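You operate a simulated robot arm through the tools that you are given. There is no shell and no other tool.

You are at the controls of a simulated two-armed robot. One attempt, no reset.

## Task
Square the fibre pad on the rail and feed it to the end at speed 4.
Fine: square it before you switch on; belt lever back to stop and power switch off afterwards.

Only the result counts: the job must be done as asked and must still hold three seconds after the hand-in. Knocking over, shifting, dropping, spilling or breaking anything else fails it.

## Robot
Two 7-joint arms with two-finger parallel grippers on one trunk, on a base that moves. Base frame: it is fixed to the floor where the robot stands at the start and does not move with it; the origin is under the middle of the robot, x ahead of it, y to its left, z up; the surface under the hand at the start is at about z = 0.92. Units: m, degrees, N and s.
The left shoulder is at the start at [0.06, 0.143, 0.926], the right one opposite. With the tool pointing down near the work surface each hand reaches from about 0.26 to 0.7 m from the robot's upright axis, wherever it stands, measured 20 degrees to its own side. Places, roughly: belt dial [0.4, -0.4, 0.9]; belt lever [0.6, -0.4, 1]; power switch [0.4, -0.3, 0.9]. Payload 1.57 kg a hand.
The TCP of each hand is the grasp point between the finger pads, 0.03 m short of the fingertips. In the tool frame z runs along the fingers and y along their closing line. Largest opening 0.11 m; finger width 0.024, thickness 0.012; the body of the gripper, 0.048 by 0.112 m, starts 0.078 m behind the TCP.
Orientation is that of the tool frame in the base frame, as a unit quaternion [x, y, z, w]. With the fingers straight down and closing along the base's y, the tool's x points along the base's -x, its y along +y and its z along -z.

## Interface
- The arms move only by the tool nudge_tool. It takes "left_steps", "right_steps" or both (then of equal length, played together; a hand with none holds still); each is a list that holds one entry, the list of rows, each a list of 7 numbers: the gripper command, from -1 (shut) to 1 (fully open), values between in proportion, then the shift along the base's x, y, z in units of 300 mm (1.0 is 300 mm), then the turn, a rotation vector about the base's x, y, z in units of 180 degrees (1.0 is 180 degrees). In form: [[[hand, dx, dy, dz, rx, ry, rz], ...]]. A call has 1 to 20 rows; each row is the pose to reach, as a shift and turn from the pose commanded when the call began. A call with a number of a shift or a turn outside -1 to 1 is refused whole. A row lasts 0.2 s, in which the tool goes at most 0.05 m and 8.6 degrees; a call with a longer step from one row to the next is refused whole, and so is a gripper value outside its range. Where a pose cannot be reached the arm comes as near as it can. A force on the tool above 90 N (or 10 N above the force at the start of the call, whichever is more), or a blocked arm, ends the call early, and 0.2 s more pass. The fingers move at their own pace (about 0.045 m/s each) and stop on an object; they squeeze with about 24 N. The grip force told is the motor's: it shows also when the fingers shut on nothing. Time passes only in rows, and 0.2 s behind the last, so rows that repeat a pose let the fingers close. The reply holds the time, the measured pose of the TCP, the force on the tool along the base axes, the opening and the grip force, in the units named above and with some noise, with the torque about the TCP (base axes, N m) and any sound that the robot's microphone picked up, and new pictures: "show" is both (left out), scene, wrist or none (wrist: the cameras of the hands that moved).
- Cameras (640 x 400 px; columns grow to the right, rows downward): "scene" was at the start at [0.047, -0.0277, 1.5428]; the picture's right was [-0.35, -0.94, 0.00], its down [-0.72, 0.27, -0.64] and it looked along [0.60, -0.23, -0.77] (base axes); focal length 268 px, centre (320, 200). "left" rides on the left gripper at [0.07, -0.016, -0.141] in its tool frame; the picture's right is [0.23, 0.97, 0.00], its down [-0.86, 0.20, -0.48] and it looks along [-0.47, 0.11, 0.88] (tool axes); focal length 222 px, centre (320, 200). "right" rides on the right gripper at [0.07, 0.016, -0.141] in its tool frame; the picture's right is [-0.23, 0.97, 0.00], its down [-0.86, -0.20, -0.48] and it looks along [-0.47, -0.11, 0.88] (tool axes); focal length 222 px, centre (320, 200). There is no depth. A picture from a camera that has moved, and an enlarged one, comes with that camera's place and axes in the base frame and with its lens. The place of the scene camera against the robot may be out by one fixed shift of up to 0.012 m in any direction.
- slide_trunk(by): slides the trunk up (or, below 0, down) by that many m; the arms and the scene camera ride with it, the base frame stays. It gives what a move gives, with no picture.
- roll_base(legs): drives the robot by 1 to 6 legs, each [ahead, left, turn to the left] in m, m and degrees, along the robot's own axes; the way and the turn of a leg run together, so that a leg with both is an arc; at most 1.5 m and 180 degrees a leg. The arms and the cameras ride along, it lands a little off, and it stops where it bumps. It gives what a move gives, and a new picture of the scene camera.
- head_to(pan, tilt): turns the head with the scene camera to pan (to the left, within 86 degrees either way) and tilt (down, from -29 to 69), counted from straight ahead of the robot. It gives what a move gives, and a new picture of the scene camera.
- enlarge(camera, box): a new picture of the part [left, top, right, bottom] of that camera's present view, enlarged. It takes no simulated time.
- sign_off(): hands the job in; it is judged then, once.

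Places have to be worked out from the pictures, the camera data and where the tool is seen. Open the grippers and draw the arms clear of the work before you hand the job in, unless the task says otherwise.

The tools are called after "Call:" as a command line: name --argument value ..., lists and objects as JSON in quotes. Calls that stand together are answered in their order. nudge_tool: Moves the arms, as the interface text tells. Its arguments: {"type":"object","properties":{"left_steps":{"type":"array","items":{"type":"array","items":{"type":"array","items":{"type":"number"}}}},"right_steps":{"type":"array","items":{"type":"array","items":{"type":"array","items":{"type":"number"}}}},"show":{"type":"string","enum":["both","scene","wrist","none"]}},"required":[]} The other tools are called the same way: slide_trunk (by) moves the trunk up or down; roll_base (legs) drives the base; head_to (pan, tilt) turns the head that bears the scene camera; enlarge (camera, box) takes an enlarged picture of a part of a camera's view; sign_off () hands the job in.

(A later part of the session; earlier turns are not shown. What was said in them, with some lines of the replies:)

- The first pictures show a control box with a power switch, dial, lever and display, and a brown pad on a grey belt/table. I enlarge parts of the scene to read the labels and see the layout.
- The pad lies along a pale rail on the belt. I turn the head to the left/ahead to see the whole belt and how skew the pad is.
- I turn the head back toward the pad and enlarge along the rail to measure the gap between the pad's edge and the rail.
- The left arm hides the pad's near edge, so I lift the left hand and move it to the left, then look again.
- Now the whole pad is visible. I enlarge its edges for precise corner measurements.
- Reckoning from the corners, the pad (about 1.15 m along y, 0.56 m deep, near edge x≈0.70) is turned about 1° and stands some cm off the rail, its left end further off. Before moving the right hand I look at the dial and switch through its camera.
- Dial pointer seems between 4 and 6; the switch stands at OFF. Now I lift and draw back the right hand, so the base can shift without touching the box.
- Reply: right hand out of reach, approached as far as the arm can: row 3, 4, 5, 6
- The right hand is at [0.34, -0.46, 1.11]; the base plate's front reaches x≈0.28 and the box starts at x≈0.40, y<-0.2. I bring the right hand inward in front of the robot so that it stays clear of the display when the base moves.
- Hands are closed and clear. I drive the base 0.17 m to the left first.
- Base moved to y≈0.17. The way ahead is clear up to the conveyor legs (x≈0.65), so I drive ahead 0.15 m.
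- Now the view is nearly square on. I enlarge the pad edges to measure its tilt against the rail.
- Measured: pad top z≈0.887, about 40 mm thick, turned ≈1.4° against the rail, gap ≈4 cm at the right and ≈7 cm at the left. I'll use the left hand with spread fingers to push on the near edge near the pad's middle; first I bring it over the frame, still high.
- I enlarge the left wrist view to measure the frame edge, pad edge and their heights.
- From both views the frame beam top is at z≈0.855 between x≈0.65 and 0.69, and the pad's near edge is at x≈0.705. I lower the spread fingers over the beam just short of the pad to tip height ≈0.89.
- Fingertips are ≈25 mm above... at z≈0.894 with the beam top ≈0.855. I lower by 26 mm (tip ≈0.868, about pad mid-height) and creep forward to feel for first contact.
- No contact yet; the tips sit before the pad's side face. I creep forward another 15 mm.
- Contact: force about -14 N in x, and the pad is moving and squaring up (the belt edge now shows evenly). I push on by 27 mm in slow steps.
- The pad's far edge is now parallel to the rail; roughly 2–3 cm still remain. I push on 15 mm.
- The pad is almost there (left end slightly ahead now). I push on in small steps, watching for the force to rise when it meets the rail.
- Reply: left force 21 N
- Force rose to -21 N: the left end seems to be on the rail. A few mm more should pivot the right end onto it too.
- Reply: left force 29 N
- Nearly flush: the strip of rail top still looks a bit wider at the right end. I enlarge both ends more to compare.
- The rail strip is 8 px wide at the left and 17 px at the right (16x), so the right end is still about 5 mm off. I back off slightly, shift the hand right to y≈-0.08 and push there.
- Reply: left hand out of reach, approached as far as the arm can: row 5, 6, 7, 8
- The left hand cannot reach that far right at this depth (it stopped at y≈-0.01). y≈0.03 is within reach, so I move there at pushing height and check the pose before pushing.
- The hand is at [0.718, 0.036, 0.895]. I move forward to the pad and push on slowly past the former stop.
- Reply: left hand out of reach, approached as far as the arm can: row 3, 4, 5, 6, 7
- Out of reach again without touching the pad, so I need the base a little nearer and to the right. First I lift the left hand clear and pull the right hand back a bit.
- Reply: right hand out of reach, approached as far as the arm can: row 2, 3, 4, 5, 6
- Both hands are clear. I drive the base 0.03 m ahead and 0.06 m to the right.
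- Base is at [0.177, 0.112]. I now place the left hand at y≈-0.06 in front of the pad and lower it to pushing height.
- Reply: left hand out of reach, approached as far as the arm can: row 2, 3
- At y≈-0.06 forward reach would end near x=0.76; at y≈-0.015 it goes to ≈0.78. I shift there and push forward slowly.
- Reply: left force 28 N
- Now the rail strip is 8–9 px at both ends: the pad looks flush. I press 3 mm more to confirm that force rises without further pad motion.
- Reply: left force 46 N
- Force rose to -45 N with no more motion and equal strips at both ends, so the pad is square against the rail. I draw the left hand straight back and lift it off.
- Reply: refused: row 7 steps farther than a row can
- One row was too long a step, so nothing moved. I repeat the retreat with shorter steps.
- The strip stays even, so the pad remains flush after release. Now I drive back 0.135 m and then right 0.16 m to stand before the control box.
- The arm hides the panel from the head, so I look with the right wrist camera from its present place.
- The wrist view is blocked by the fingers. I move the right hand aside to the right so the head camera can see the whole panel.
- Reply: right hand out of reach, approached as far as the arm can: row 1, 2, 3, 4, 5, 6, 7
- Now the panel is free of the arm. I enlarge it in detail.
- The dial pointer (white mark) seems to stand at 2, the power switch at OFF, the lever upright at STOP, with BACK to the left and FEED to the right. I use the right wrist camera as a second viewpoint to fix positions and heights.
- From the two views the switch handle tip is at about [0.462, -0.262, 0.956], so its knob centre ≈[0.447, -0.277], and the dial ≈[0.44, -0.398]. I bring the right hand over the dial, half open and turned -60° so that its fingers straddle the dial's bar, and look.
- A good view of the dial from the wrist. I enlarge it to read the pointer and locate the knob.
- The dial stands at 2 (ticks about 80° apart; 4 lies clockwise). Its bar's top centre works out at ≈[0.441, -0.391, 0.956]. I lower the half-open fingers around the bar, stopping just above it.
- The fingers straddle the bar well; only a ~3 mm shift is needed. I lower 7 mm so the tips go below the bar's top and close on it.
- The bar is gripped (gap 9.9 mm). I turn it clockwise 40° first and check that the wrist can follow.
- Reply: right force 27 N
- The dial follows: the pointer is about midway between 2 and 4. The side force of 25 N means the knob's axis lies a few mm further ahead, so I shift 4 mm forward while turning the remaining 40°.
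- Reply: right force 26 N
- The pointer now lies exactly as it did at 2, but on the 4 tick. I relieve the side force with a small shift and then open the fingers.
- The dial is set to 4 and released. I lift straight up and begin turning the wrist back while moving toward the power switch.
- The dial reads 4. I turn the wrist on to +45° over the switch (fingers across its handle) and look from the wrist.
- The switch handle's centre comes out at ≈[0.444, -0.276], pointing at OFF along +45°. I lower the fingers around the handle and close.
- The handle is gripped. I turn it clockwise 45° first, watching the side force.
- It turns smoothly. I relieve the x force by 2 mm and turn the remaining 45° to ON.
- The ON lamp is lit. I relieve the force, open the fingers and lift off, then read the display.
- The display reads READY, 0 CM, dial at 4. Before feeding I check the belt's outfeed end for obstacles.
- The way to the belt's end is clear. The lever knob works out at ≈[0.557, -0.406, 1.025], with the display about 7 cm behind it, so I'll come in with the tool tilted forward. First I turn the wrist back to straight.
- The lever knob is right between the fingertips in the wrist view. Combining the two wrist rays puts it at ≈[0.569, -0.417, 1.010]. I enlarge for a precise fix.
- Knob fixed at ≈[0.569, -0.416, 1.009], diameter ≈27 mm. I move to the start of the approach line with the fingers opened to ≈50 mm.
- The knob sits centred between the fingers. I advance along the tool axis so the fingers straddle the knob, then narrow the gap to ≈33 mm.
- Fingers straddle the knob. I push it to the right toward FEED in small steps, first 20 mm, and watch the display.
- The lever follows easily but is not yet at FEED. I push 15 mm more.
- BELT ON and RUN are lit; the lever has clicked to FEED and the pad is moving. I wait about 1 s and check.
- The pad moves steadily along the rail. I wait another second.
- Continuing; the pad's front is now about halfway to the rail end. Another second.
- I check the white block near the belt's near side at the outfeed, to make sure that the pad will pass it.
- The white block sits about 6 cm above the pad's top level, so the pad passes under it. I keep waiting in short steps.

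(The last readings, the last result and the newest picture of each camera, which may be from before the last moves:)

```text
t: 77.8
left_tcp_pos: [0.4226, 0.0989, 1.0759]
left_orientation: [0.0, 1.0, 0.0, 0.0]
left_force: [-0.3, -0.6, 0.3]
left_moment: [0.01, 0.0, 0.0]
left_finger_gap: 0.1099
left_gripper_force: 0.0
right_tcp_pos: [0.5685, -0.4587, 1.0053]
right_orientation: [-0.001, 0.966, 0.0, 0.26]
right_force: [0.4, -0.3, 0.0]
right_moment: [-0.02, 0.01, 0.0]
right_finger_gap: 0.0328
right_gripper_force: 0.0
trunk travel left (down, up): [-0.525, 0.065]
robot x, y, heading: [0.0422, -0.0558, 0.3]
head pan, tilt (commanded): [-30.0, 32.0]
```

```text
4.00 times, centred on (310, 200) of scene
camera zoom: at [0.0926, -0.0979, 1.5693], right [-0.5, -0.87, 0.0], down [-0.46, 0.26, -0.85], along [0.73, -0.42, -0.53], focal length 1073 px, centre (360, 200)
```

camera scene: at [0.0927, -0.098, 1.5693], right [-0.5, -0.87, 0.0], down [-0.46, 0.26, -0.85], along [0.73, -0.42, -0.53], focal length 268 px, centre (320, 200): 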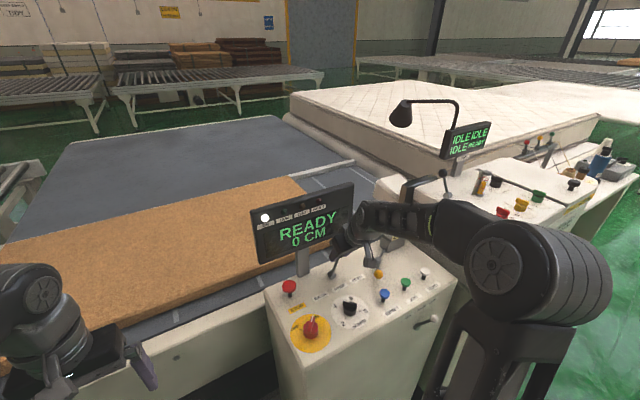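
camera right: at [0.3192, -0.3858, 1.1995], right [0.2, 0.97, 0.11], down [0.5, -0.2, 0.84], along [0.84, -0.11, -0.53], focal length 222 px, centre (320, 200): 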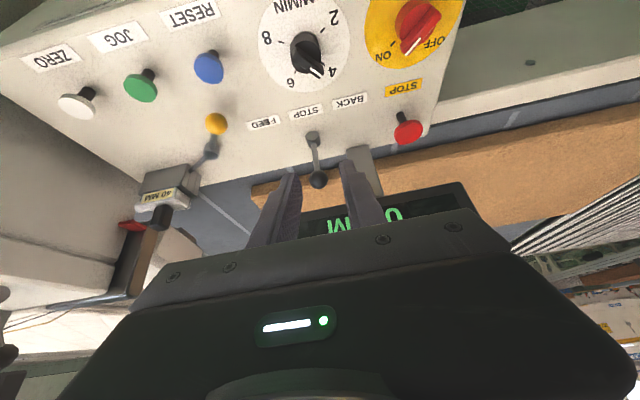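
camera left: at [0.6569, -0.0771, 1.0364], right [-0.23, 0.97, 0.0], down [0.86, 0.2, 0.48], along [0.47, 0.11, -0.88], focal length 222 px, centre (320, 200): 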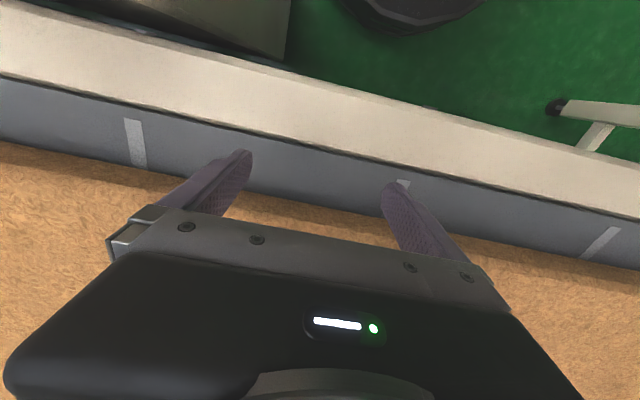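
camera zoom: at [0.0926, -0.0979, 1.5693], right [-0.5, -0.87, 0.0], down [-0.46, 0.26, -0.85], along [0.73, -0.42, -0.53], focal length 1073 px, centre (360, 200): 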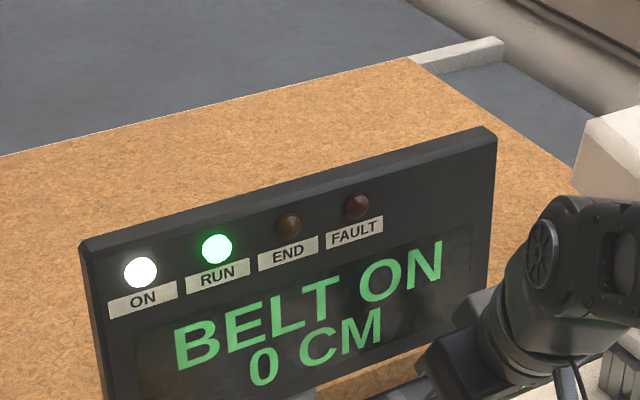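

Front corner still short of the rail end, END not lit. I wait 0.6 s more.

Call:
nudge_tool --right_steps '[[[-0.4, 0, 0, 0, 0, 0, 0], [-0.4, 0, 0, 0, 0, 0, 0]]]' --show "none"

Call:
enlarge --camera "scene" --box '[230, 150, 390, 250]'

```text
t: 78.4
left_tcp_pos: [0.4227, 0.0984, 1.0763]
left_orientation: [0.0, 1.0, -0.001, 0.0]
left_force: [-0.7, -0.4, -0.8]
left_moment: [0.02, -0.02, 0.01]
left_finger_gap: 0.11
left_gripper_force: 0.1
right_tcp_pos: [0.5687, -0.4598, 1.0044]
right_orientation: [0.0, 0.966, 0.0, 0.26]
right_force: [0.3, 0.3, -0.1]
right_moment: [-0.01, -0.01, -0.01]
right_finger_gap: 0.0329
right_gripper_force: 0.1
trunk travel left (down, up): [-0.525, 0.065]
robot x, y, heading: [0.0399, -0.0531, -0.1]
head pan, tilt (commanded): [-30.0, 32.0]
```

```text
4.00 times, centred on (310, 200) of scene
camera zoom: at [0.0926, -0.0979, 1.5693], right [-0.5, -0.87, 0.0], down [-0.46, 0.26, -0.85], along [0.73, -0.42, -0.53], focal length 1073 px, centre (360, 200)
```

zoom: 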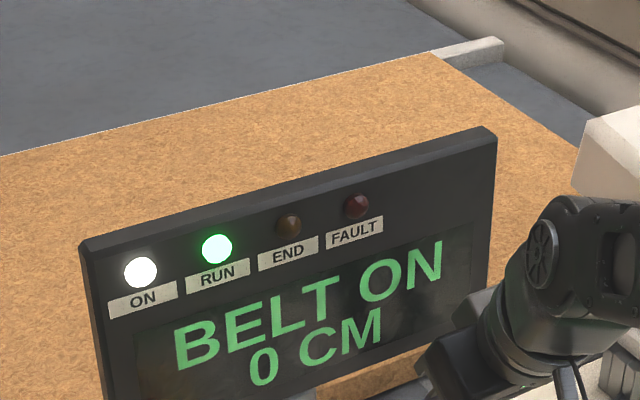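

Still running, END not lit; the front corner nears the rail's end. I go on in short steps.

Call:
nudge_tool --right_steps '[[[-0.4, 0, 0, 0, 0, 0, 0], [-0.4, 0, 0, 0, 0, 0, 0]]]' --show "none"

Call:
enlarge --camera "scene" --box '[230, 150, 390, 250]'

```text
t: 79.0
left_tcp_pos: [0.4223, 0.098, 1.0764]
left_orientation: [0.0, 1.0, 0.0, 0.0]
left_force: [0.6, -0.1, -0.1]
left_moment: [-0.02, 0.03, -0.02]
left_finger_gap: 0.1102
left_gripper_force: 0.1
right_tcp_pos: [0.5677, -0.4596, 1.0044]
right_orientation: [-0.001, 0.966, 0.001, 0.259]
right_force: [-0.6, -0.4, -0.4]
right_moment: [-0.05, 0.01, 0.0]
right_finger_gap: 0.0329
right_gripper_force: 0.2
trunk travel left (down, up): [-0.525, 0.065]
robot x, y, heading: [0.0405, -0.0517, -0.0]
head pan, tilt (commanded): [-30.0, 32.0]
```

```text
4.00 times, centred on (310, 200) of scene
camera zoom: at [0.0926, -0.0979, 1.5693], right [-0.5, -0.87, 0.0], down [-0.46, 0.26, -0.85], along [0.73, -0.42, -0.53], focal length 1073 px, centre (360, 200)
```

zoom: 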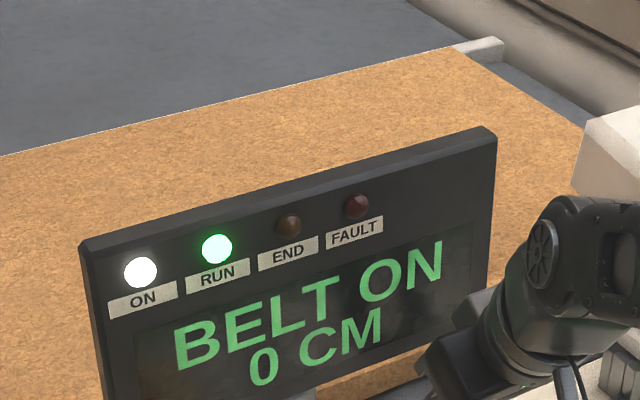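

Front corner about 45 zoom px short of the rail end; END still dark. One more short step.

Call:
nudge_tool --right_steps '[[[-0.4, 0, 0, 0, 0, 0, 0]]]' --show "none"

Call:
enlarge --camera "scene" --box '[230, 150, 390, 250]'

```text
t: 79.4
left_tcp_pos: [0.4214, 0.0986, 1.0766]
left_orientation: [-0.001, 1.0, 0.0, 0.0]
left_force: [-0.1, 0.2, -0.2]
left_moment: [-0.01, 0.05, -0.01]
left_finger_gap: 0.1099
left_gripper_force: 0.1
right_tcp_pos: [0.5687, -0.4593, 1.0045]
right_orientation: [0.001, 0.966, 0.0, 0.26]
right_force: [-0.3, -0.7, 0.1]
right_moment: [0.01, -0.02, 0.01]
right_finger_gap: 0.0331
right_gripper_force: 0.1
trunk travel left (down, up): [-0.525, 0.065]
robot x, y, heading: [0.0438, -0.0526, -0.1]
head pan, tilt (commanded): [-30.0, 32.0]
```

```text
4.00 times, centred on (310, 200) of scene
camera zoom: at [0.0926, -0.0979, 1.5693], right [-0.5, -0.87, 0.0], down [-0.46, 0.26, -0.85], along [0.73, -0.42, -0.53], focal length 1073 px, centre (360, 200)
```

zoom: 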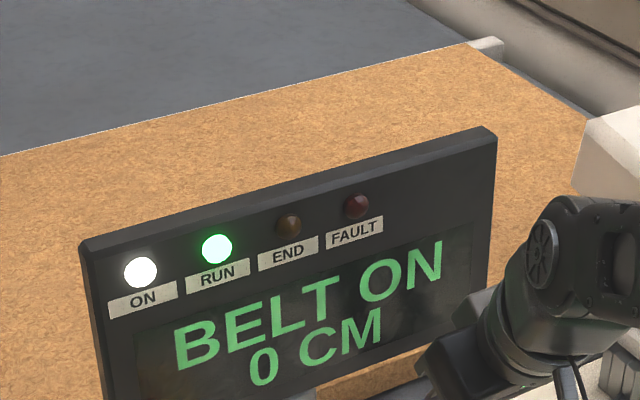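

Another single step.

Call:
nudge_tool --right_steps '[[[-0.4, 0, 0, 0, 0, 0, 0]]]' --show "none"

Call:
enlarge --camera "scene" --box '[230, 150, 390, 250]'

```text
t: 79.8
left_tcp_pos: [0.4221, 0.0996, 1.0754]
left_orientation: [0.0, 1.0, 0.0, 0.0]
left_force: [0.1, -0.3, -0.6]
left_moment: [0.03, -0.02, 0.02]
left_finger_gap: 0.1098
left_gripper_force: 0.0
right_tcp_pos: [0.5676, -0.4581, 1.0045]
right_orientation: [-0.001, 0.966, 0.0, 0.26]
right_force: [-0.1, -0.3, -0.4]
right_moment: [0.01, -0.02, -0.02]
right_finger_gap: 0.0331
right_gripper_force: 0.0
trunk travel left (down, up): [-0.525, 0.065]
robot x, y, heading: [0.0376, -0.0515, -0.1]
head pan, tilt (commanded): [-30.0, 32.0]
```

```text
4.00 times, centred on (310, 200) of scene
camera zoom: at [0.0926, -0.0979, 1.5693], right [-0.5, -0.87, 0.0], down [-0.46, 0.26, -0.85], along [0.73, -0.42, -0.53], focal length 1073 px, centre (360, 200)
```

zoom: 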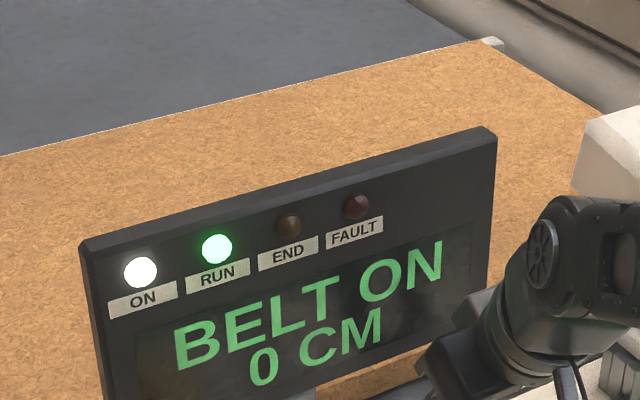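

Still no END lamp. One more step, also checking the area at the very end of the belt.

Call:
nudge_tool --right_steps '[[[-0.4, 0, 0, 0, 0, 0, 0]]]' --show "none"

Call:
enlarge --camera "scene" --box '[250, 130, 410, 230]'

```text
t: 80.2
left_tcp_pos: [0.4226, 0.0993, 1.0759]
left_orientation: [0.001, 1.0, 0.0, 0.0]
left_force: [-0.3, 0.3, 0.0]
left_moment: [0.0, 0.02, 0.0]
left_finger_gap: 0.11
left_gripper_force: 0.0
right_tcp_pos: [0.5668, -0.4588, 1.0055]
right_orientation: [0.0, 0.966, 0.0, 0.259]
right_force: [-0.1, 0.0, 0.0]
right_moment: [0.0, 0.0, -0.01]
right_finger_gap: 0.033
right_gripper_force: 0.0
trunk travel left (down, up): [-0.525, 0.065]
robot x, y, heading: [0.0388, -0.0544, 0.1]
head pan, tilt (commanded): [-30.0, 32.0]
```

```text
4.00 times, centred on (330, 180) of scene
camera zoom: at [0.0926, -0.0979, 1.5693], right [-0.5, -0.87, 0.0], down [-0.46, 0.26, -0.85], along [0.73, -0.42, -0.53], focal length 1073 px, centre (280, 280)
```

zoom: 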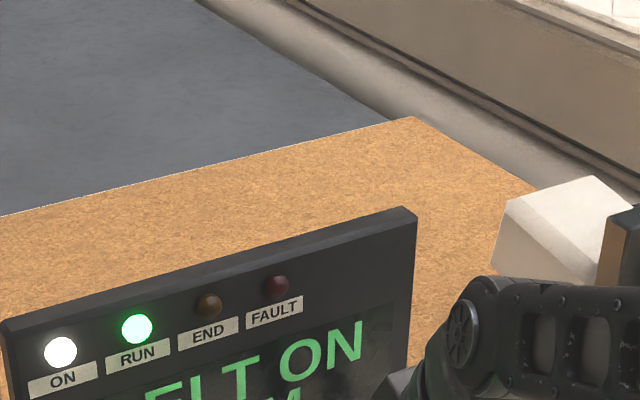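

The pad's front is at y≈-1.06, the belt's end at ≈-1.09. One more single step.

Call:
nudge_tool --right_steps '[[[-0.4, 0, 0, 0, 0, 0, 0]]]' --show "none"

Call:
enlarge --camera "scene" --box '[250, 130, 410, 230]'

```text
t: 80.6
left_tcp_pos: [0.4226, 0.0982, 1.0768]
left_orientation: [0.0, 1.0, 0.0, 0.0]
left_force: [0.0, 1.0, 0.1]
left_moment: [-0.02, -0.03, 0.02]
left_finger_gap: 0.1101
left_gripper_force: 0.2
right_tcp_pos: [0.5678, -0.4591, 1.0045]
right_orientation: [0.0, 0.966, 0.0, 0.259]
right_force: [-0.3, -0.3, 0.2]
right_moment: [0.0, 0.01, 0.0]
right_finger_gap: 0.033
right_gripper_force: 0.1
trunk travel left (down, up): [-0.525, 0.065]
robot x, y, heading: [0.0406, -0.055, 0.1]
head pan, tilt (commanded): [-30.0, 32.0]
```

```text
4.00 times, centred on (330, 180) of scene
camera zoom: at [0.0926, -0.0979, 1.5693], right [-0.5, -0.87, 0.0], down [-0.46, 0.26, -0.85], along [0.73, -0.42, -0.53], focal length 1073 px, centre (280, 280)
```

zoom: 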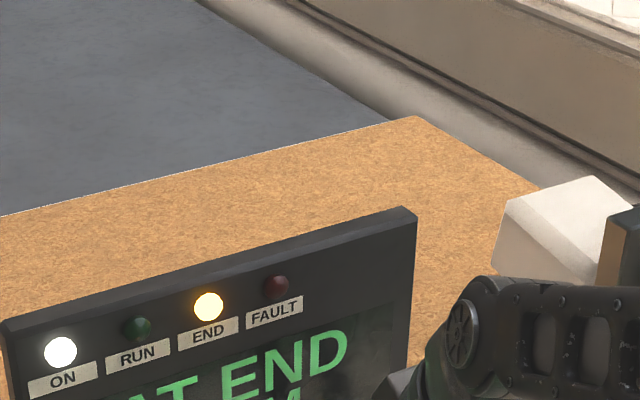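

AT END: the END lamp is lit and RUN is off. Now I bring the lever back to STOP by moving the straddling fingers back to the lever's upright position.

Call:
nudge_tool --right_steps '[[[-0.4, 0, 0.035, 0.005, 0, 0, 0], [-0.4, 0, 0.07, 0.012, 0, 0, 0], [-0.4, 0, 0.105, 0.017, 0, 0, 0], [-0.4, 0, 0.138, 0.02, 0, 0, 0], [-0.4, 0, 0.138, 0.02, 0, 0, 0]]]' --show "none"

Call:
enlarge --camera "scene" --box '[230, 150, 390, 250]'

Call:
enlarge --camera "right" --box '[200, 80, 440, 230]'

```text
t: 81.8
left_tcp_pos: [0.4219, 0.0989, 1.0755]
left_orientation: [0.0, 1.0, -0.001, 0.0]
left_force: [-0.7, 0.4, -0.2]
left_moment: [-0.02, -0.01, 0.0]
left_finger_gap: 0.1101
left_gripper_force: 0.0
right_tcp_pos: [0.5666, -0.4172, 1.011]
right_orientation: [0.0, 0.966, 0.0, 0.26]
right_force: [0.3, 0.0, -0.5]
right_moment: [0.01, -0.01, 0.02]
right_finger_gap: 0.0331
right_gripper_force: 0.1
trunk travel left (down, up): [-0.525, 0.065]
robot x, y, heading: [0.0387, -0.053, 0.1]
head pan, tilt (commanded): [-30.0, 32.0]
```

```text
4.00 times, centred on (310, 200) of scene
camera zoom: at [0.0927, -0.0979, 1.5693], right [-0.5, -0.87, 0.0], down [-0.46, 0.26, -0.85], along [0.73, -0.42, -0.53], focal length 1073 px, centre (360, 200)
```

zoom: 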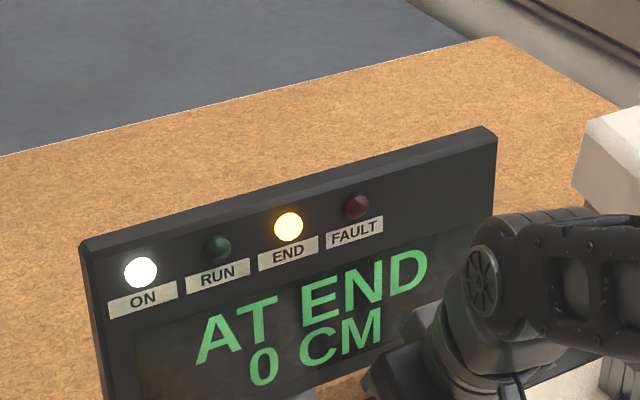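

```text
2.67 times, centred on (320, 155) of right
camera zoom: at [0.4373, -0.4013, 1.097], right [0.2, 0.97, 0.11], down [0.5, -0.2, 0.84], along [0.84, -0.11, -0.53], focal length 592 px, centre (320, 320)
```

zoom: 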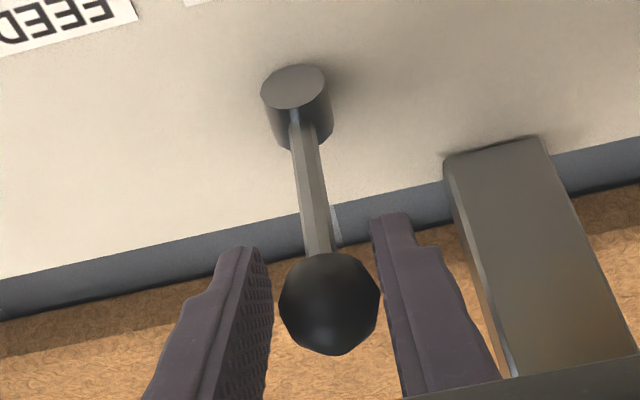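

The lever stands upright again exactly as before, and the pad is at the end. I widen the fingers and back out along the approach line.

Call:
nudge_tool --right_steps '[[[-0.2, 0, 0, 0, 0, 0, 0], [-0.1, 0, 0, 0, 0, 0, 0], [-0.1, -0.036, 0.002, 0.063, 0, 0, 0], [-0.1, -0.072, 0.003, 0.125, 0, 0, 0], [-0.1, -0.11, 0.003, 0.19, 0, 0, 0], [-0.1, -0.2, 0.01, 0.25, 0, 0, 0], [-0.1, -0.29, 0.03, 0.3, 0, 0, 0], [-0.1, -0.38, 0.05, 0.33, 0, 0, 0], [-0.1, -0.38, 0.05, 0.33, 0, 0, 0]]]' --show "both"

Call:
enlarge --camera "right" --box '[200, 40, 520, 240]'

```text
t: 83.8
left_tcp_pos: [0.4224, 0.098, 1.0766]
left_orientation: [0.0, 1.0, 0.001, 0.0]
left_force: [-0.6, -0.3, 0.4]
left_moment: [0.0, 0.0, 0.0]
left_finger_gap: 0.1101
left_gripper_force: 0.1
right_tcp_pos: [0.453, -0.4033, 1.1088]
right_orientation: [0.0, 0.966, 0.0, 0.258]
right_force: [0.2, 0.1, 0.0]
right_moment: [-0.04, -0.01, -0.02]
right_finger_gap: 0.0494
right_gripper_force: 0.1
trunk travel left (down, up): [-0.525, 0.065]
robot x, y, heading: [0.0429, -0.0559, 0.1]
head pan, tilt (commanded): [-30.0, 32.0]
camera scene: at [0.0932, -0.098, 1.5693], right [-0.5, -0.87, 0.0], down [-0.46, 0.26, -0.85], along [0.73, -0.42, -0.53], focal length 268 px, centre (320, 200)
camera right: at [0.3237, -0.3864, 1.1953], right [0.2, 0.97, 0.11], down [0.5, -0.2, 0.84], along [0.84, -0.11, -0.53], focal length 222 px, centre (320, 200)
```

scene: 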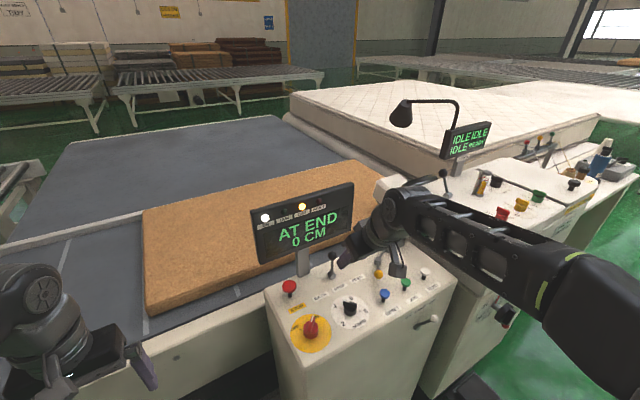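
right: 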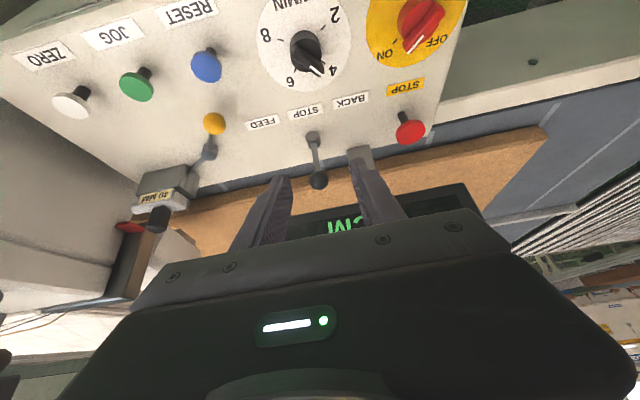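

```text
2.00 times, centred on (360, 140) of right
camera zoom: at [0.3237, -0.3864, 1.1953], right [0.2, 0.97, 0.11], down [0.5, -0.2, 0.84], along [0.84, -0.11, -0.53], focal length 444 px, centre (240, 320)
```

zoom: 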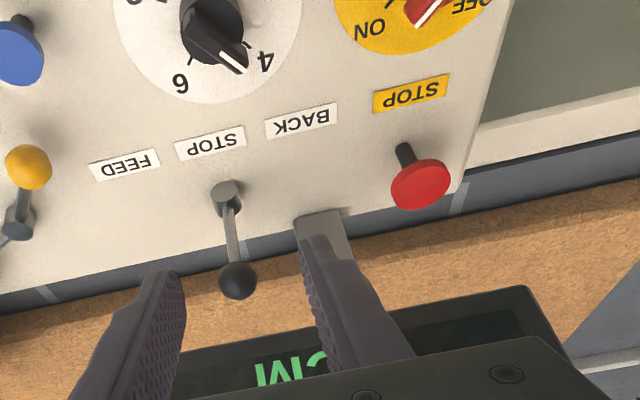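

Lever at STOP, the hand is out. Next I bring the tool upright again, then over the switch with the fingers across its handle (now at ON, -45°).

Call:
nudge_tool --right_steps '[[[0, 0, 0, 0, 0, 0.042, 0], [0, 0, 0, 0, 0, 0.084, 0], [0, 0, 0, 0, 0, 0.126, 0], [0, 0, 0, 0, 0, 0.1667, 0], [0, 0, 0, 0, 0, 0.1667, 0]]]' --show "none"

Call:
nudge_tool --right_steps '[[[0, 0, 0.07, 0, 0, 0, -0.042], [0, -0.01, 0.14, 0, 0, 0, -0.084], [0, -0.02, 0.21, 0, 0, 0, -0.126], [0, -0.03, 0.28, 0, 0, 0, -0.168], [0, -0.033, 0.35, 0, 0, 0, -0.21], [0, -0.033, 0.42, -0.08, 0, 0, -0.25], [0, -0.033, 0.42, -0.16, 0, 0, -0.25], [0, -0.033, 0.42, -0.16, 0, 0, -0.25]]]' --show "both"

Call:
enlarge --camera "right" --box '[200, 80, 440, 230]'

```text
t: 85.0
left_tcp_pos: [0.422, 0.0982, 1.0771]
left_orientation: [0.0, 1.0, 0.0, 0.0]
left_force: [0.2, 0.7, 0.4]
left_moment: [0.02, 0.03, 0.0]
left_finger_gap: 0.1099
left_gripper_force: 0.1
right_tcp_pos: [0.4532, -0.4029, 1.1125]
right_orientation: [0.0, 1.0, -0.002, 0.023]
right_force: [0.0, 0.0, -1.3]
right_moment: [-0.02, 0.0, 0.01]
right_finger_gap: 0.0551
right_gripper_force: 0.0
trunk travel left (down, up): [-0.525, 0.065]
robot x, y, heading: [0.0406, -0.0509, 0.2]
head pan, tilt (commanded): [-30.0, 32.0]
```

```text
t: 86.8
left_tcp_pos: [0.4215, 0.0984, 1.0759]
left_orientation: [0.0, 1.0, 0.0, 0.0]
left_force: [-0.3, 0.1, 0.9]
left_moment: [-0.02, -0.01, 0.0]
left_finger_gap: 0.11
left_gripper_force: 0.0
right_tcp_pos: [0.4418, -0.2772, 1.0637]
right_orientation: [0.383, 0.924, 0.0, 0.001]
right_force: [0.2, 0.4, 0.4]
right_moment: [0.01, 0.04, 0.01]
right_finger_gap: 0.0551
right_gripper_force: 0.0
trunk travel left (down, up): [-0.525, 0.065]
robot x, y, heading: [0.046, -0.0549, 0.0]
head pan, tilt (commanded): [-30.0, 32.0]
camera scene: at [0.0926, -0.0977, 1.5693], right [-0.5, -0.87, 0.0], down [-0.46, 0.26, -0.85], along [0.73, -0.42, -0.53], focal length 268 px, centre (320, 200)
camera right: at [0.4048, -0.2151, 1.2037], right [0.85, 0.53, 0.0], down [0.46, -0.75, 0.48], along [0.25, -0.41, -0.88], focal length 222 px, centre (320, 200)
```

scene: 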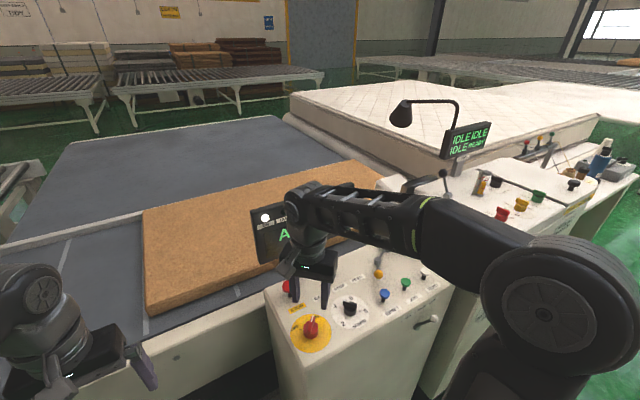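
right: 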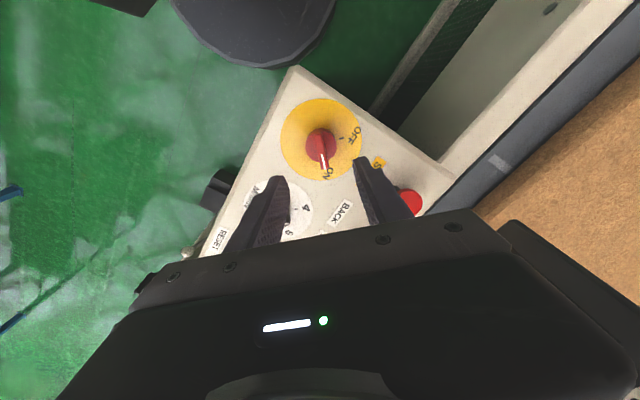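

```text
2.67 times, centred on (320, 155) of right
camera zoom: at [0.4048, -0.2151, 1.2037], right [0.85, 0.53, 0.0], down [0.46, -0.75, 0.48], along [0.25, -0.41, -0.88], focal length 592 px, centre (320, 320)
```

zoom: 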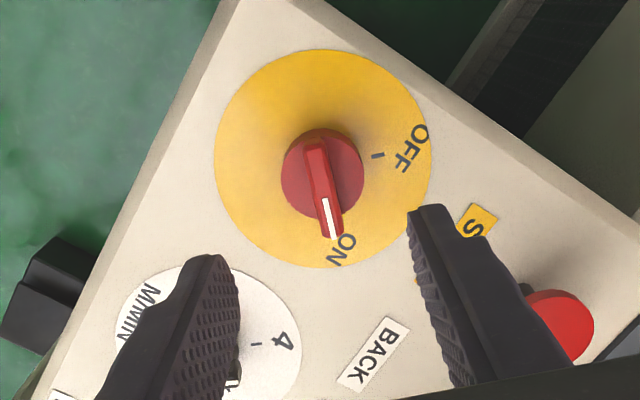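

The fingers straddle the handle at ON. I lower to gripping height and close.

Call:
nudge_tool --right_steps '[[[0, 0.002, 0, -0.1, 0, 0, 0], [0, 0.002, 0, -0.2, 0, 0, 0], [0, 0.002, 0, -0.26, 0, 0, 0], [0, 0.002, 0, -0.285, 0, 0, 0], [-0.4, 0.002, 0, -0.285, 0, 0, 0], [-1, 0.002, 0, -0.285, 0, 0, 0], [-1, 0.002, 0, -0.285, 0, 0, 0], [-1, 0.002, 0, -0.285, 0, 0, 0]]]' --show "none"

Call:
enlarge --camera "right" --box '[200, 80, 440, 230]'

```text
t: 88.6
left_tcp_pos: [0.4221, 0.0986, 1.0756]
left_orientation: [0.0, 1.0, 0.0, 0.0]
left_force: [0.7, 0.0, -0.1]
left_moment: [-0.02, 0.01, 0.0]
left_finger_gap: 0.1101
left_gripper_force: 0.1
right_tcp_pos: [0.4426, -0.2753, 0.9762]
right_orientation: [0.383, 0.924, 0.0, 0.001]
right_force: [-1.0, 0.2, -1.6]
right_moment: [-0.2, -0.2, 0.02]
right_finger_gap: 0.01
right_gripper_force: 23.7
trunk travel left (down, up): [-0.525, 0.065]
robot x, y, heading: [0.0403, -0.0549, -0.0]
head pan, tilt (commanded): [-30.0, 32.0]
```

```text
2.67 times, centred on (320, 155) of right
camera zoom: at [0.4061, -0.215, 1.1165], right [0.85, 0.53, 0.0], down [0.46, -0.75, 0.48], along [0.25, -0.41, -0.88], focal length 592 px, centre (320, 320)
```

zoom: 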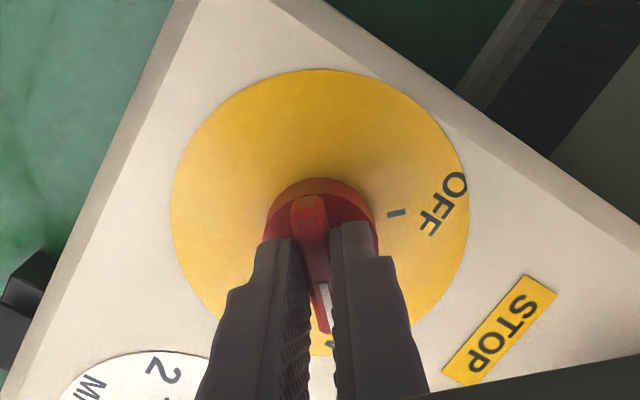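

Gripped (gap 10 mm). I turn it counter-clockwise 90° back to OFF in two stages, the first 45° now.

Call:
nudge_tool --right_steps '[[[-1, 0, 0, 0, 0, 0, 0.045], [-1, 0, 0, 0, 0, 0, 0.09], [-1, 0, 0, 0, 0, 0, 0.135], [-1, 0, 0, 0, 0, 0, 0.18], [-1, 0, 0, 0, 0, 0, 0.225], [-1, 0, 0, 0, 0, 0, 0.25]]]' --show "none"

Call:
enlarge --camera "right" --box '[200, 80, 440, 230]'

```text
t: 90.0
left_tcp_pos: [0.4221, 0.0998, 1.0753]
left_orientation: [-0.001, 1.0, 0.0, 0.0]
left_force: [0.0, 0.2, -0.9]
left_moment: [0.01, -0.03, 0.01]
left_finger_gap: 0.1098
left_gripper_force: 0.0
right_tcp_pos: [0.4428, -0.2767, 0.9763]
right_orientation: [-0.001, 1.0, 0.001, -0.002]
right_force: [-5.1, 5.7, -21.9]
right_moment: [0.13, -0.25, -0.01]
right_finger_gap: 0.0101
right_gripper_force: 28.5
trunk travel left (down, up): [-0.525, 0.065]
robot x, y, heading: [0.0391, -0.051, 0.1]
head pan, tilt (commanded): [-30.0, 32.0]
```

```text
2.67 times, centred on (320, 155) of right
camera zoom: at [0.3748, -0.26, 1.1169], right [0.22, 0.97, 0.0], down [0.86, -0.2, 0.48], along [0.46, -0.11, -0.88], focal length 592 px, centre (320, 320)
```

zoom: 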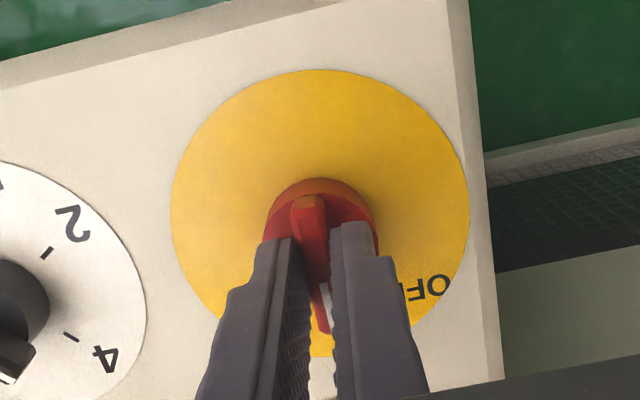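

Turning fine at the midpoint. Now the remaining 45° to OFF.

Call:
nudge_tool --right_steps '[[[-1, -0.002, 0.002, 0, 0, 0, 0.045], [-1, -0.002, 0.002, 0, 0, 0, 0.09], [-1, -0.002, 0.002, 0, 0, 0, 0.135], [-1, -0.002, 0.002, 0, 0, 0, 0.18], [-1, -0.002, 0.002, 0, 0, 0, 0.225], [-1, -0.002, 0.002, 0, 0, 0, 0.25], [-1, -0.002, 0.002, 0, 0, 0, 0.25]]]' --show "scene"

Call:
enlarge --camera "right" --box '[200, 80, 440, 230]'

Call:
enlarge --camera "scene" --box '[230, 150, 390, 250]'

```text
t: 91.6
left_tcp_pos: [0.4206, 0.0979, 1.077]
left_orientation: [-0.001, 1.0, 0.001, 0.001]
left_force: [-0.1, -1.0, 0.7]
left_moment: [0.03, 0.02, 0.0]
left_finger_gap: 0.1099
left_gripper_force: 0.0
right_tcp_pos: [0.4429, -0.2761, 0.9772]
right_orientation: [-0.384, 0.923, -0.001, 0.001]
right_force: [-13.6, 7.2, -8.8]
right_moment: [-0.39, 0.95, -0.08]
right_finger_gap: 0.01
right_gripper_force: 27.9
trunk travel left (down, up): [-0.525, 0.065]
robot x, y, heading: [0.0398, -0.052, 0.1]
head pan, tilt (commanded): [-30.0, 32.0]
camera scene: at [0.0912, -0.0972, 1.5695], right [-0.5, -0.87, 0.0], down [-0.46, 0.26, -0.85], along [0.74, -0.42, -0.53], focal length 268 px, centre (320, 200)
```

scene: 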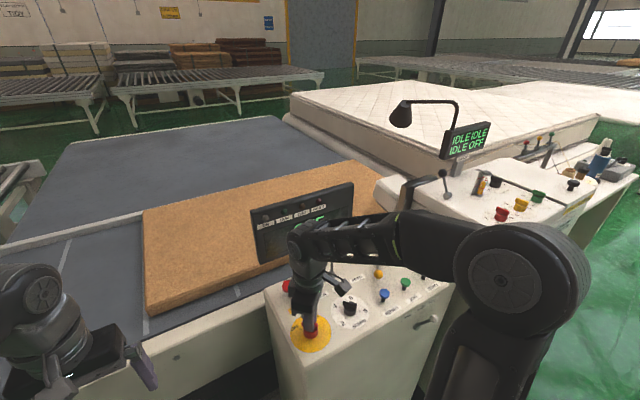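

```text
2.67 times, centred on (320, 155) of right
camera zoom: at [0.3835, -0.3136, 1.1172], right [-0.53, 0.85, 0.0], down [0.74, 0.47, 0.48], along [0.41, 0.25, -0.88], focal length 592 px, centre (320, 320)
```

zoom: 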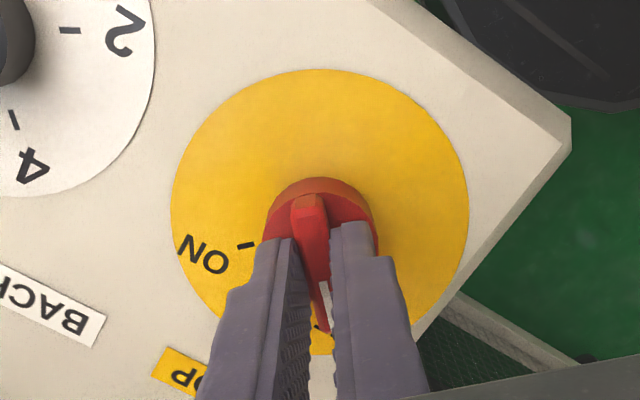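

```text
4.00 times, centred on (310, 200) of scene
camera zoom: at [0.0912, -0.0972, 1.5695], right [-0.5, -0.87, 0.0], down [-0.46, 0.26, -0.85], along [0.74, -0.42, -0.53], focal length 1073 px, centre (360, 200)
```

zoom: 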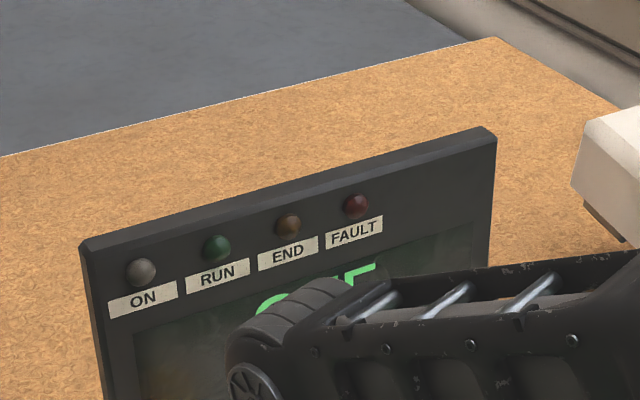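

All lamps are out: power is off. I relieve the grip force, open the fingers, lift off and draw the hand back to the right.

Call:
nudge_tool --right_steps '[[[-1, -0.005, 0.002, 0.003, 0, 0, 0], [-0.6, -0.005, 0.002, 0.003, 0, 0, 0], [-0.2, -0.005, 0.002, 0.003, 0, 0, 0], [0, -0.005, 0.002, 0.003, 0, 0, 0], [0, -0.005, 0.002, 0.1, 0, 0, 0], [0, -0.005, 0.002, 0.22, 0, 0, 0], [0, -0.01, 0, 0.34, 0, 0, -0.04], [0, -0.06, -0.08, 0.4, 0, 0, -0.08], [0, -0.12, -0.18, 0.42, 0, 0, -0.12], [0.3, -0.18, -0.29, 0.42, 0, 0, -0.16], [0.6, -0.24, -0.4, 0.42, 0, 0, -0.2], [1, -0.3, -0.51, 0.42, 0, 0, -0.25], [1, -0.36, -0.62, 0.42, 0, 0, -0.25], [1, -0.4, -0.74, 0.42, 0, 0, -0.25], [1, -0.42, -0.86, 0.42, 0, 0, -0.25], [1, -0.42, -0.86, 0.42, 0, 0, -0.25]]]' --show "scene"

Call:
enlarge --camera "scene" --box '[230, 150, 390, 250]'

Call:
enlarge --camera "scene" --box '[260, 240, 420, 340]'

```text
refused: row 12 steps farther than a row can; nothing moved
```

```text
4.00 times, centred on (310, 200) of scene
camera zoom: at [0.0912, -0.0972, 1.5695], right [-0.5, -0.87, 0.0], down [-0.46, 0.26, -0.85], along [0.74, -0.42, -0.53], focal length 1073 px, centre (360, 200)
```

zoom: 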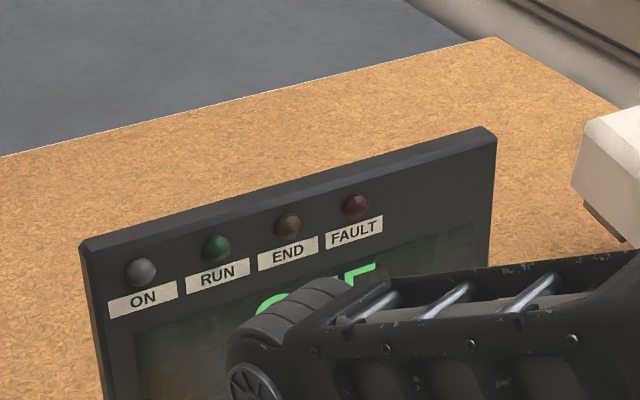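

```text
4.00 times, centred on (340, 290) of scene
camera zoom: at [0.0912, -0.0972, 1.5695], right [-0.5, -0.87, 0.0], down [-0.46, 0.26, -0.85], along [0.74, -0.42, -0.53], focal length 1073 px, centre (240, -160)
```

zoom: 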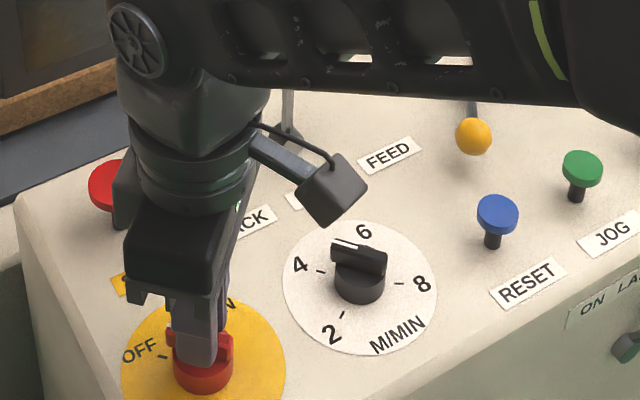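

A row turned too far (0.05 = 9°), so nothing moved. I repeat with smaller turns.

Call:
nudge_tool --right_steps '[[[-1, -0.005, 0.002, 0.003, 0, 0, 0], [-0.6, -0.005, 0.002, 0.003, 0, 0, 0], [-0.2, -0.005, 0.002, 0.003, 0, 0, 0], [0, -0.005, 0.002, 0.003, 0, 0, 0], [0, -0.005, 0.002, 0.1, 0, 0, 0], [0, -0.005, 0.002, 0.22, 0, 0, 0], [0, -0.01, 0, 0.34, 0, 0, -0.04], [0, -0.06, -0.08, 0.4, 0, 0, -0.08], [0, -0.12, -0.18, 0.42, 0, 0, -0.12], [0.3, -0.18, -0.29, 0.42, 0, 0, -0.16], [0.6, -0.24, -0.4, 0.42, 0, 0, -0.2], [1, -0.3, -0.51, 0.42, 0, 0, -0.24], [1, -0.36, -0.62, 0.42, 0, 0, -0.25], [1, -0.4, -0.74, 0.42, 0, 0, -0.25], [1, -0.42, -0.86, 0.42, 0, 0, -0.25], [1, -0.42, -0.86, 0.42, 0, 0, -0.25]]]' --show "scene"

Call:
enlarge --camera "scene" --box '[230, 150, 390, 250]'

Call:
enlarge --camera "scene" --box '[260, 240, 420, 340]'

```text
t: 95.0
left_tcp_pos: [0.4225, 0.0983, 1.0764]
left_orientation: [0.0, 1.0, 0.0, 0.0]
left_force: [-0.3, -0.5, -0.4]
left_moment: [-0.01, 0.0, 0.02]
left_finger_gap: 0.1099
left_gripper_force: 0.0
right_tcp_pos: [0.3175, -0.5346, 1.105]
right_orientation: [0.0, 1.0, -0.001, 0.001]
right_force: [0.7, 0.0, -0.9]
right_moment: [-0.03, 0.01, -0.02]
right_finger_gap: 0.1101
right_gripper_force: 0.0
trunk travel left (down, up): [-0.525, 0.065]
robot x, y, heading: [0.0406, -0.0511, -0.1]
head pan, tilt (commanded): [-30.0, 32.0]
camera scene: at [0.0924, -0.0974, 1.5693], right [-0.5, -0.87, 0.0], down [-0.46, 0.26, -0.85], along [0.73, -0.42, -0.53], focal length 268 px, centre (320, 200)
```

scene: 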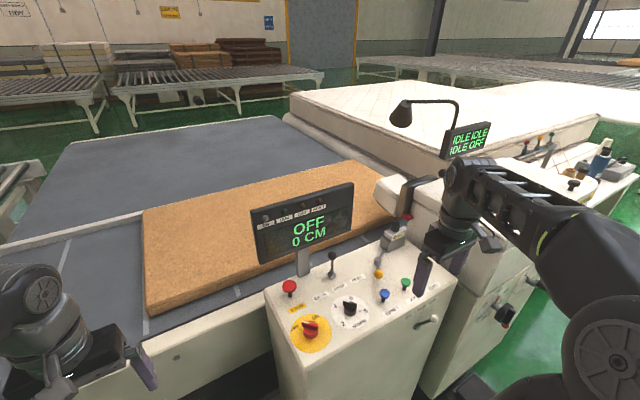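

```text
4.00 times, centred on (310, 200) of scene
camera zoom: at [0.0924, -0.0974, 1.5693], right [-0.5, -0.87, 0.0], down [-0.46, 0.26, -0.85], along [0.73, -0.42, -0.53], focal length 1073 px, centre (360, 200)
```

zoom: 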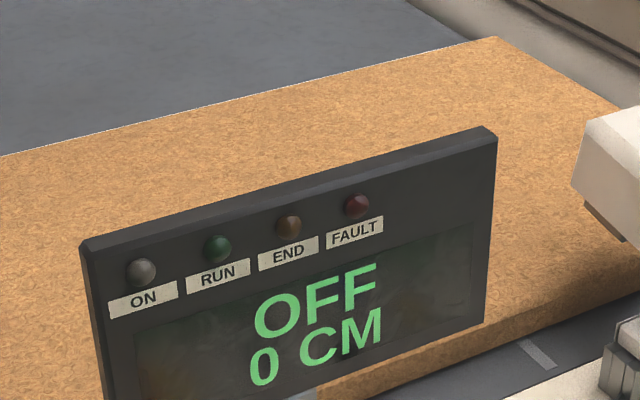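

```text
4.00 times, centred on (340, 290) of scene
camera zoom: at [0.0924, -0.0974, 1.5693], right [-0.5, -0.87, 0.0], down [-0.46, 0.26, -0.85], along [0.73, -0.42, -0.53], focal length 1073 px, centre (240, -160)
```

zoom: 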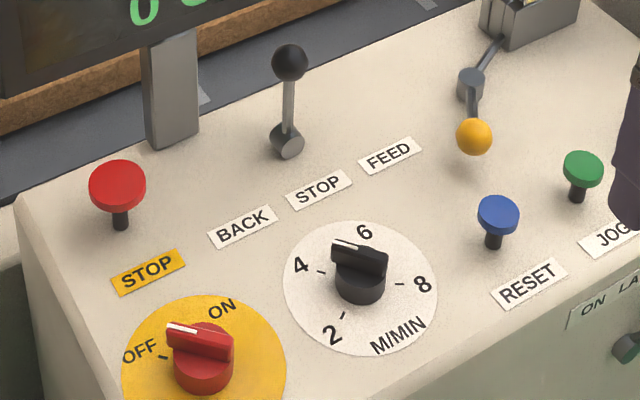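

Display OFF, switch at OFF, lever upright at STOP, dial at 4. I check that the pad still lies square on the rail, and lift the left hand a little clearer.

Call:
enlarge --camera "scene" --box '[110, 180, 190, 230]'

Call:
head_to --pan 0 --tilt 38

Call:
enlarge --camera "scene" --box '[250, 90, 490, 240]'

```text
8.00 times, centred on (150, 205) of scene
camera zoom: at [0.0924, -0.0974, 1.5693], right [-0.5, -0.87, 0.0], down [-0.46, 0.26, -0.85], along [0.73, -0.42, -0.53], focal length 2146 px, centre (1680, 160)
```

zoom: 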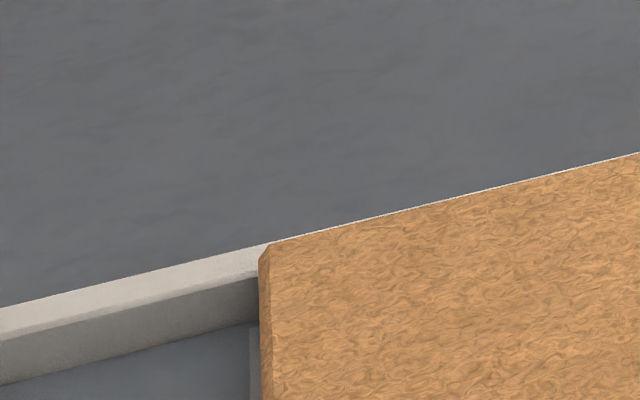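

```text
t: 96.0
left_tcp_pos: [0.4221, 0.0997, 1.0761]
left_orientation: [0.0, 1.0, -0.001, 0.001]
left_force: [-0.6, -0.1, 0.3]
left_moment: [-0.01, -0.01, 0.02]
left_finger_gap: 0.1102
left_gripper_force: 0.1
right_tcp_pos: [0.3185, -0.5352, 1.1051]
right_orientation: [0.0, 1.0, 0.0, 0.001]
right_force: [0.1, 0.2, -0.2]
right_moment: [0.03, 0.01, 0.01]
right_finger_gap: 0.1099
right_gripper_force: 0.0
trunk travel left (down, up): [-0.525, 0.065]
robot x, y, heading: [0.0371, -0.0519, -0.1]
head pan, tilt (commanded): [0.0, 38.0]
camera scene: at [0.1013, -0.0532, 1.5601], right [0.0, -1.0, 0.0], down [-0.62, 0.0, -0.79], along [0.79, 0.0, -0.62], focal length 268 px, centre (320, 200)
```

scene: 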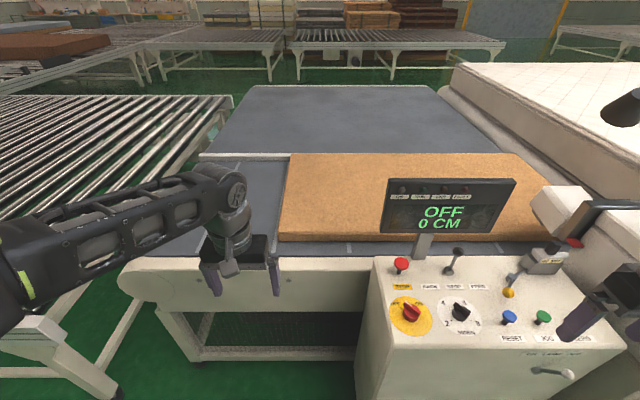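

```text
2.67 times, centred on (370, 165) of scene
camera zoom: at [0.1013, -0.0532, 1.5601], right [0.0, -1.0, 0.0], down [-0.62, 0.0, -0.79], along [0.79, 0.0, -0.62], focal length 715 px, centre (187, 293)
```

zoom: 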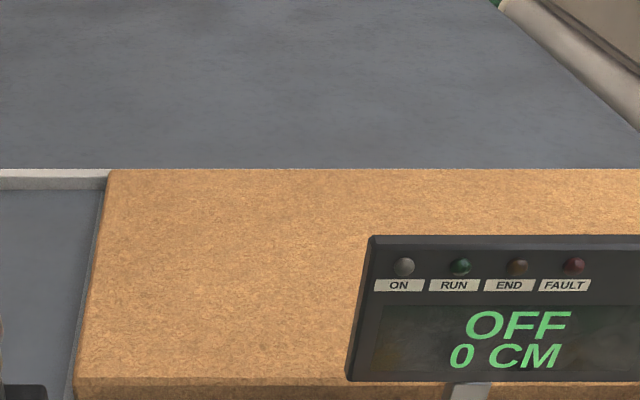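

The pad looks flush. I check the strip at both ends once more at high enlargement.

Call:
enlarge --camera "scene" --box '[280, 142, 320, 167]'

Call:
enlarge --camera "scene" --box '[490, 142, 530, 167]'

```text
16.00 times, centred on (300, 154) of scene
camera zoom: at [0.1013, -0.0532, 1.5601], right [0.0, -1.0, 0.0], down [-0.62, 0.0, -0.79], along [0.79, 0.0, -0.62], focal length 4292 px, centre (640, 928)
```

zoom: 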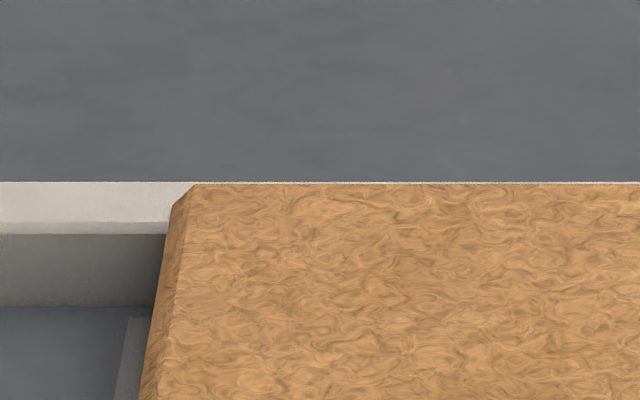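

```text
16.00 times, centred on (510, 154) of scene
camera zoom: at [0.1013, -0.0532, 1.5601], right [0.0, -1.0, 0.0], down [-0.62, 0.0, -0.79], along [0.79, 0.0, -0.62], focal length 4292 px, centre (-2720, 928)
```

zoom: 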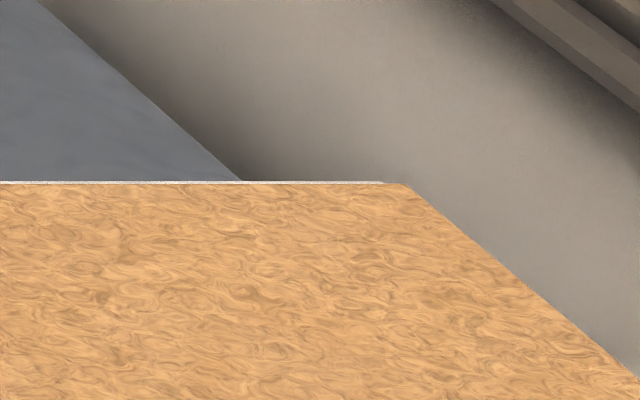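

The strip is equally narrow at both ends, so the pad is square on the rail at the belt's end. Power is off, the lever is at STOP, the dial at 4, and both hands are open and clear in front of the machine, so I hand in.

Call:
sign_off

```text
The job is handed in.
```

The job is done and handed in. The fibre pad is square on the rail and was fed to the end with the speed dial at 4.

- **Squaring:** The pad was about 1.4° skew and 4–7 cm off the rail. I pushed it flush before switching on; after feeding, the strip of rail showing above the pad was equally narrow at both ends.
- **Feeding:** The dial went from 2 to 4, the power switch to ON, and the lever to FEED. The belt stopped by itself with the END lamp lit and "AT END" on the display.
- **Afterwards:** The lever is upright at STOP, the power switch is at OFF and all lamps are out.
- **Hands:** Both hands are open and clear of the machine, and I saw nothing else knocked or shifted.

The counter on the display stayed at 0 CM throughout the feed, so it gave no reading of the distance. I went by the END lamp and the pad's position in the pictures.
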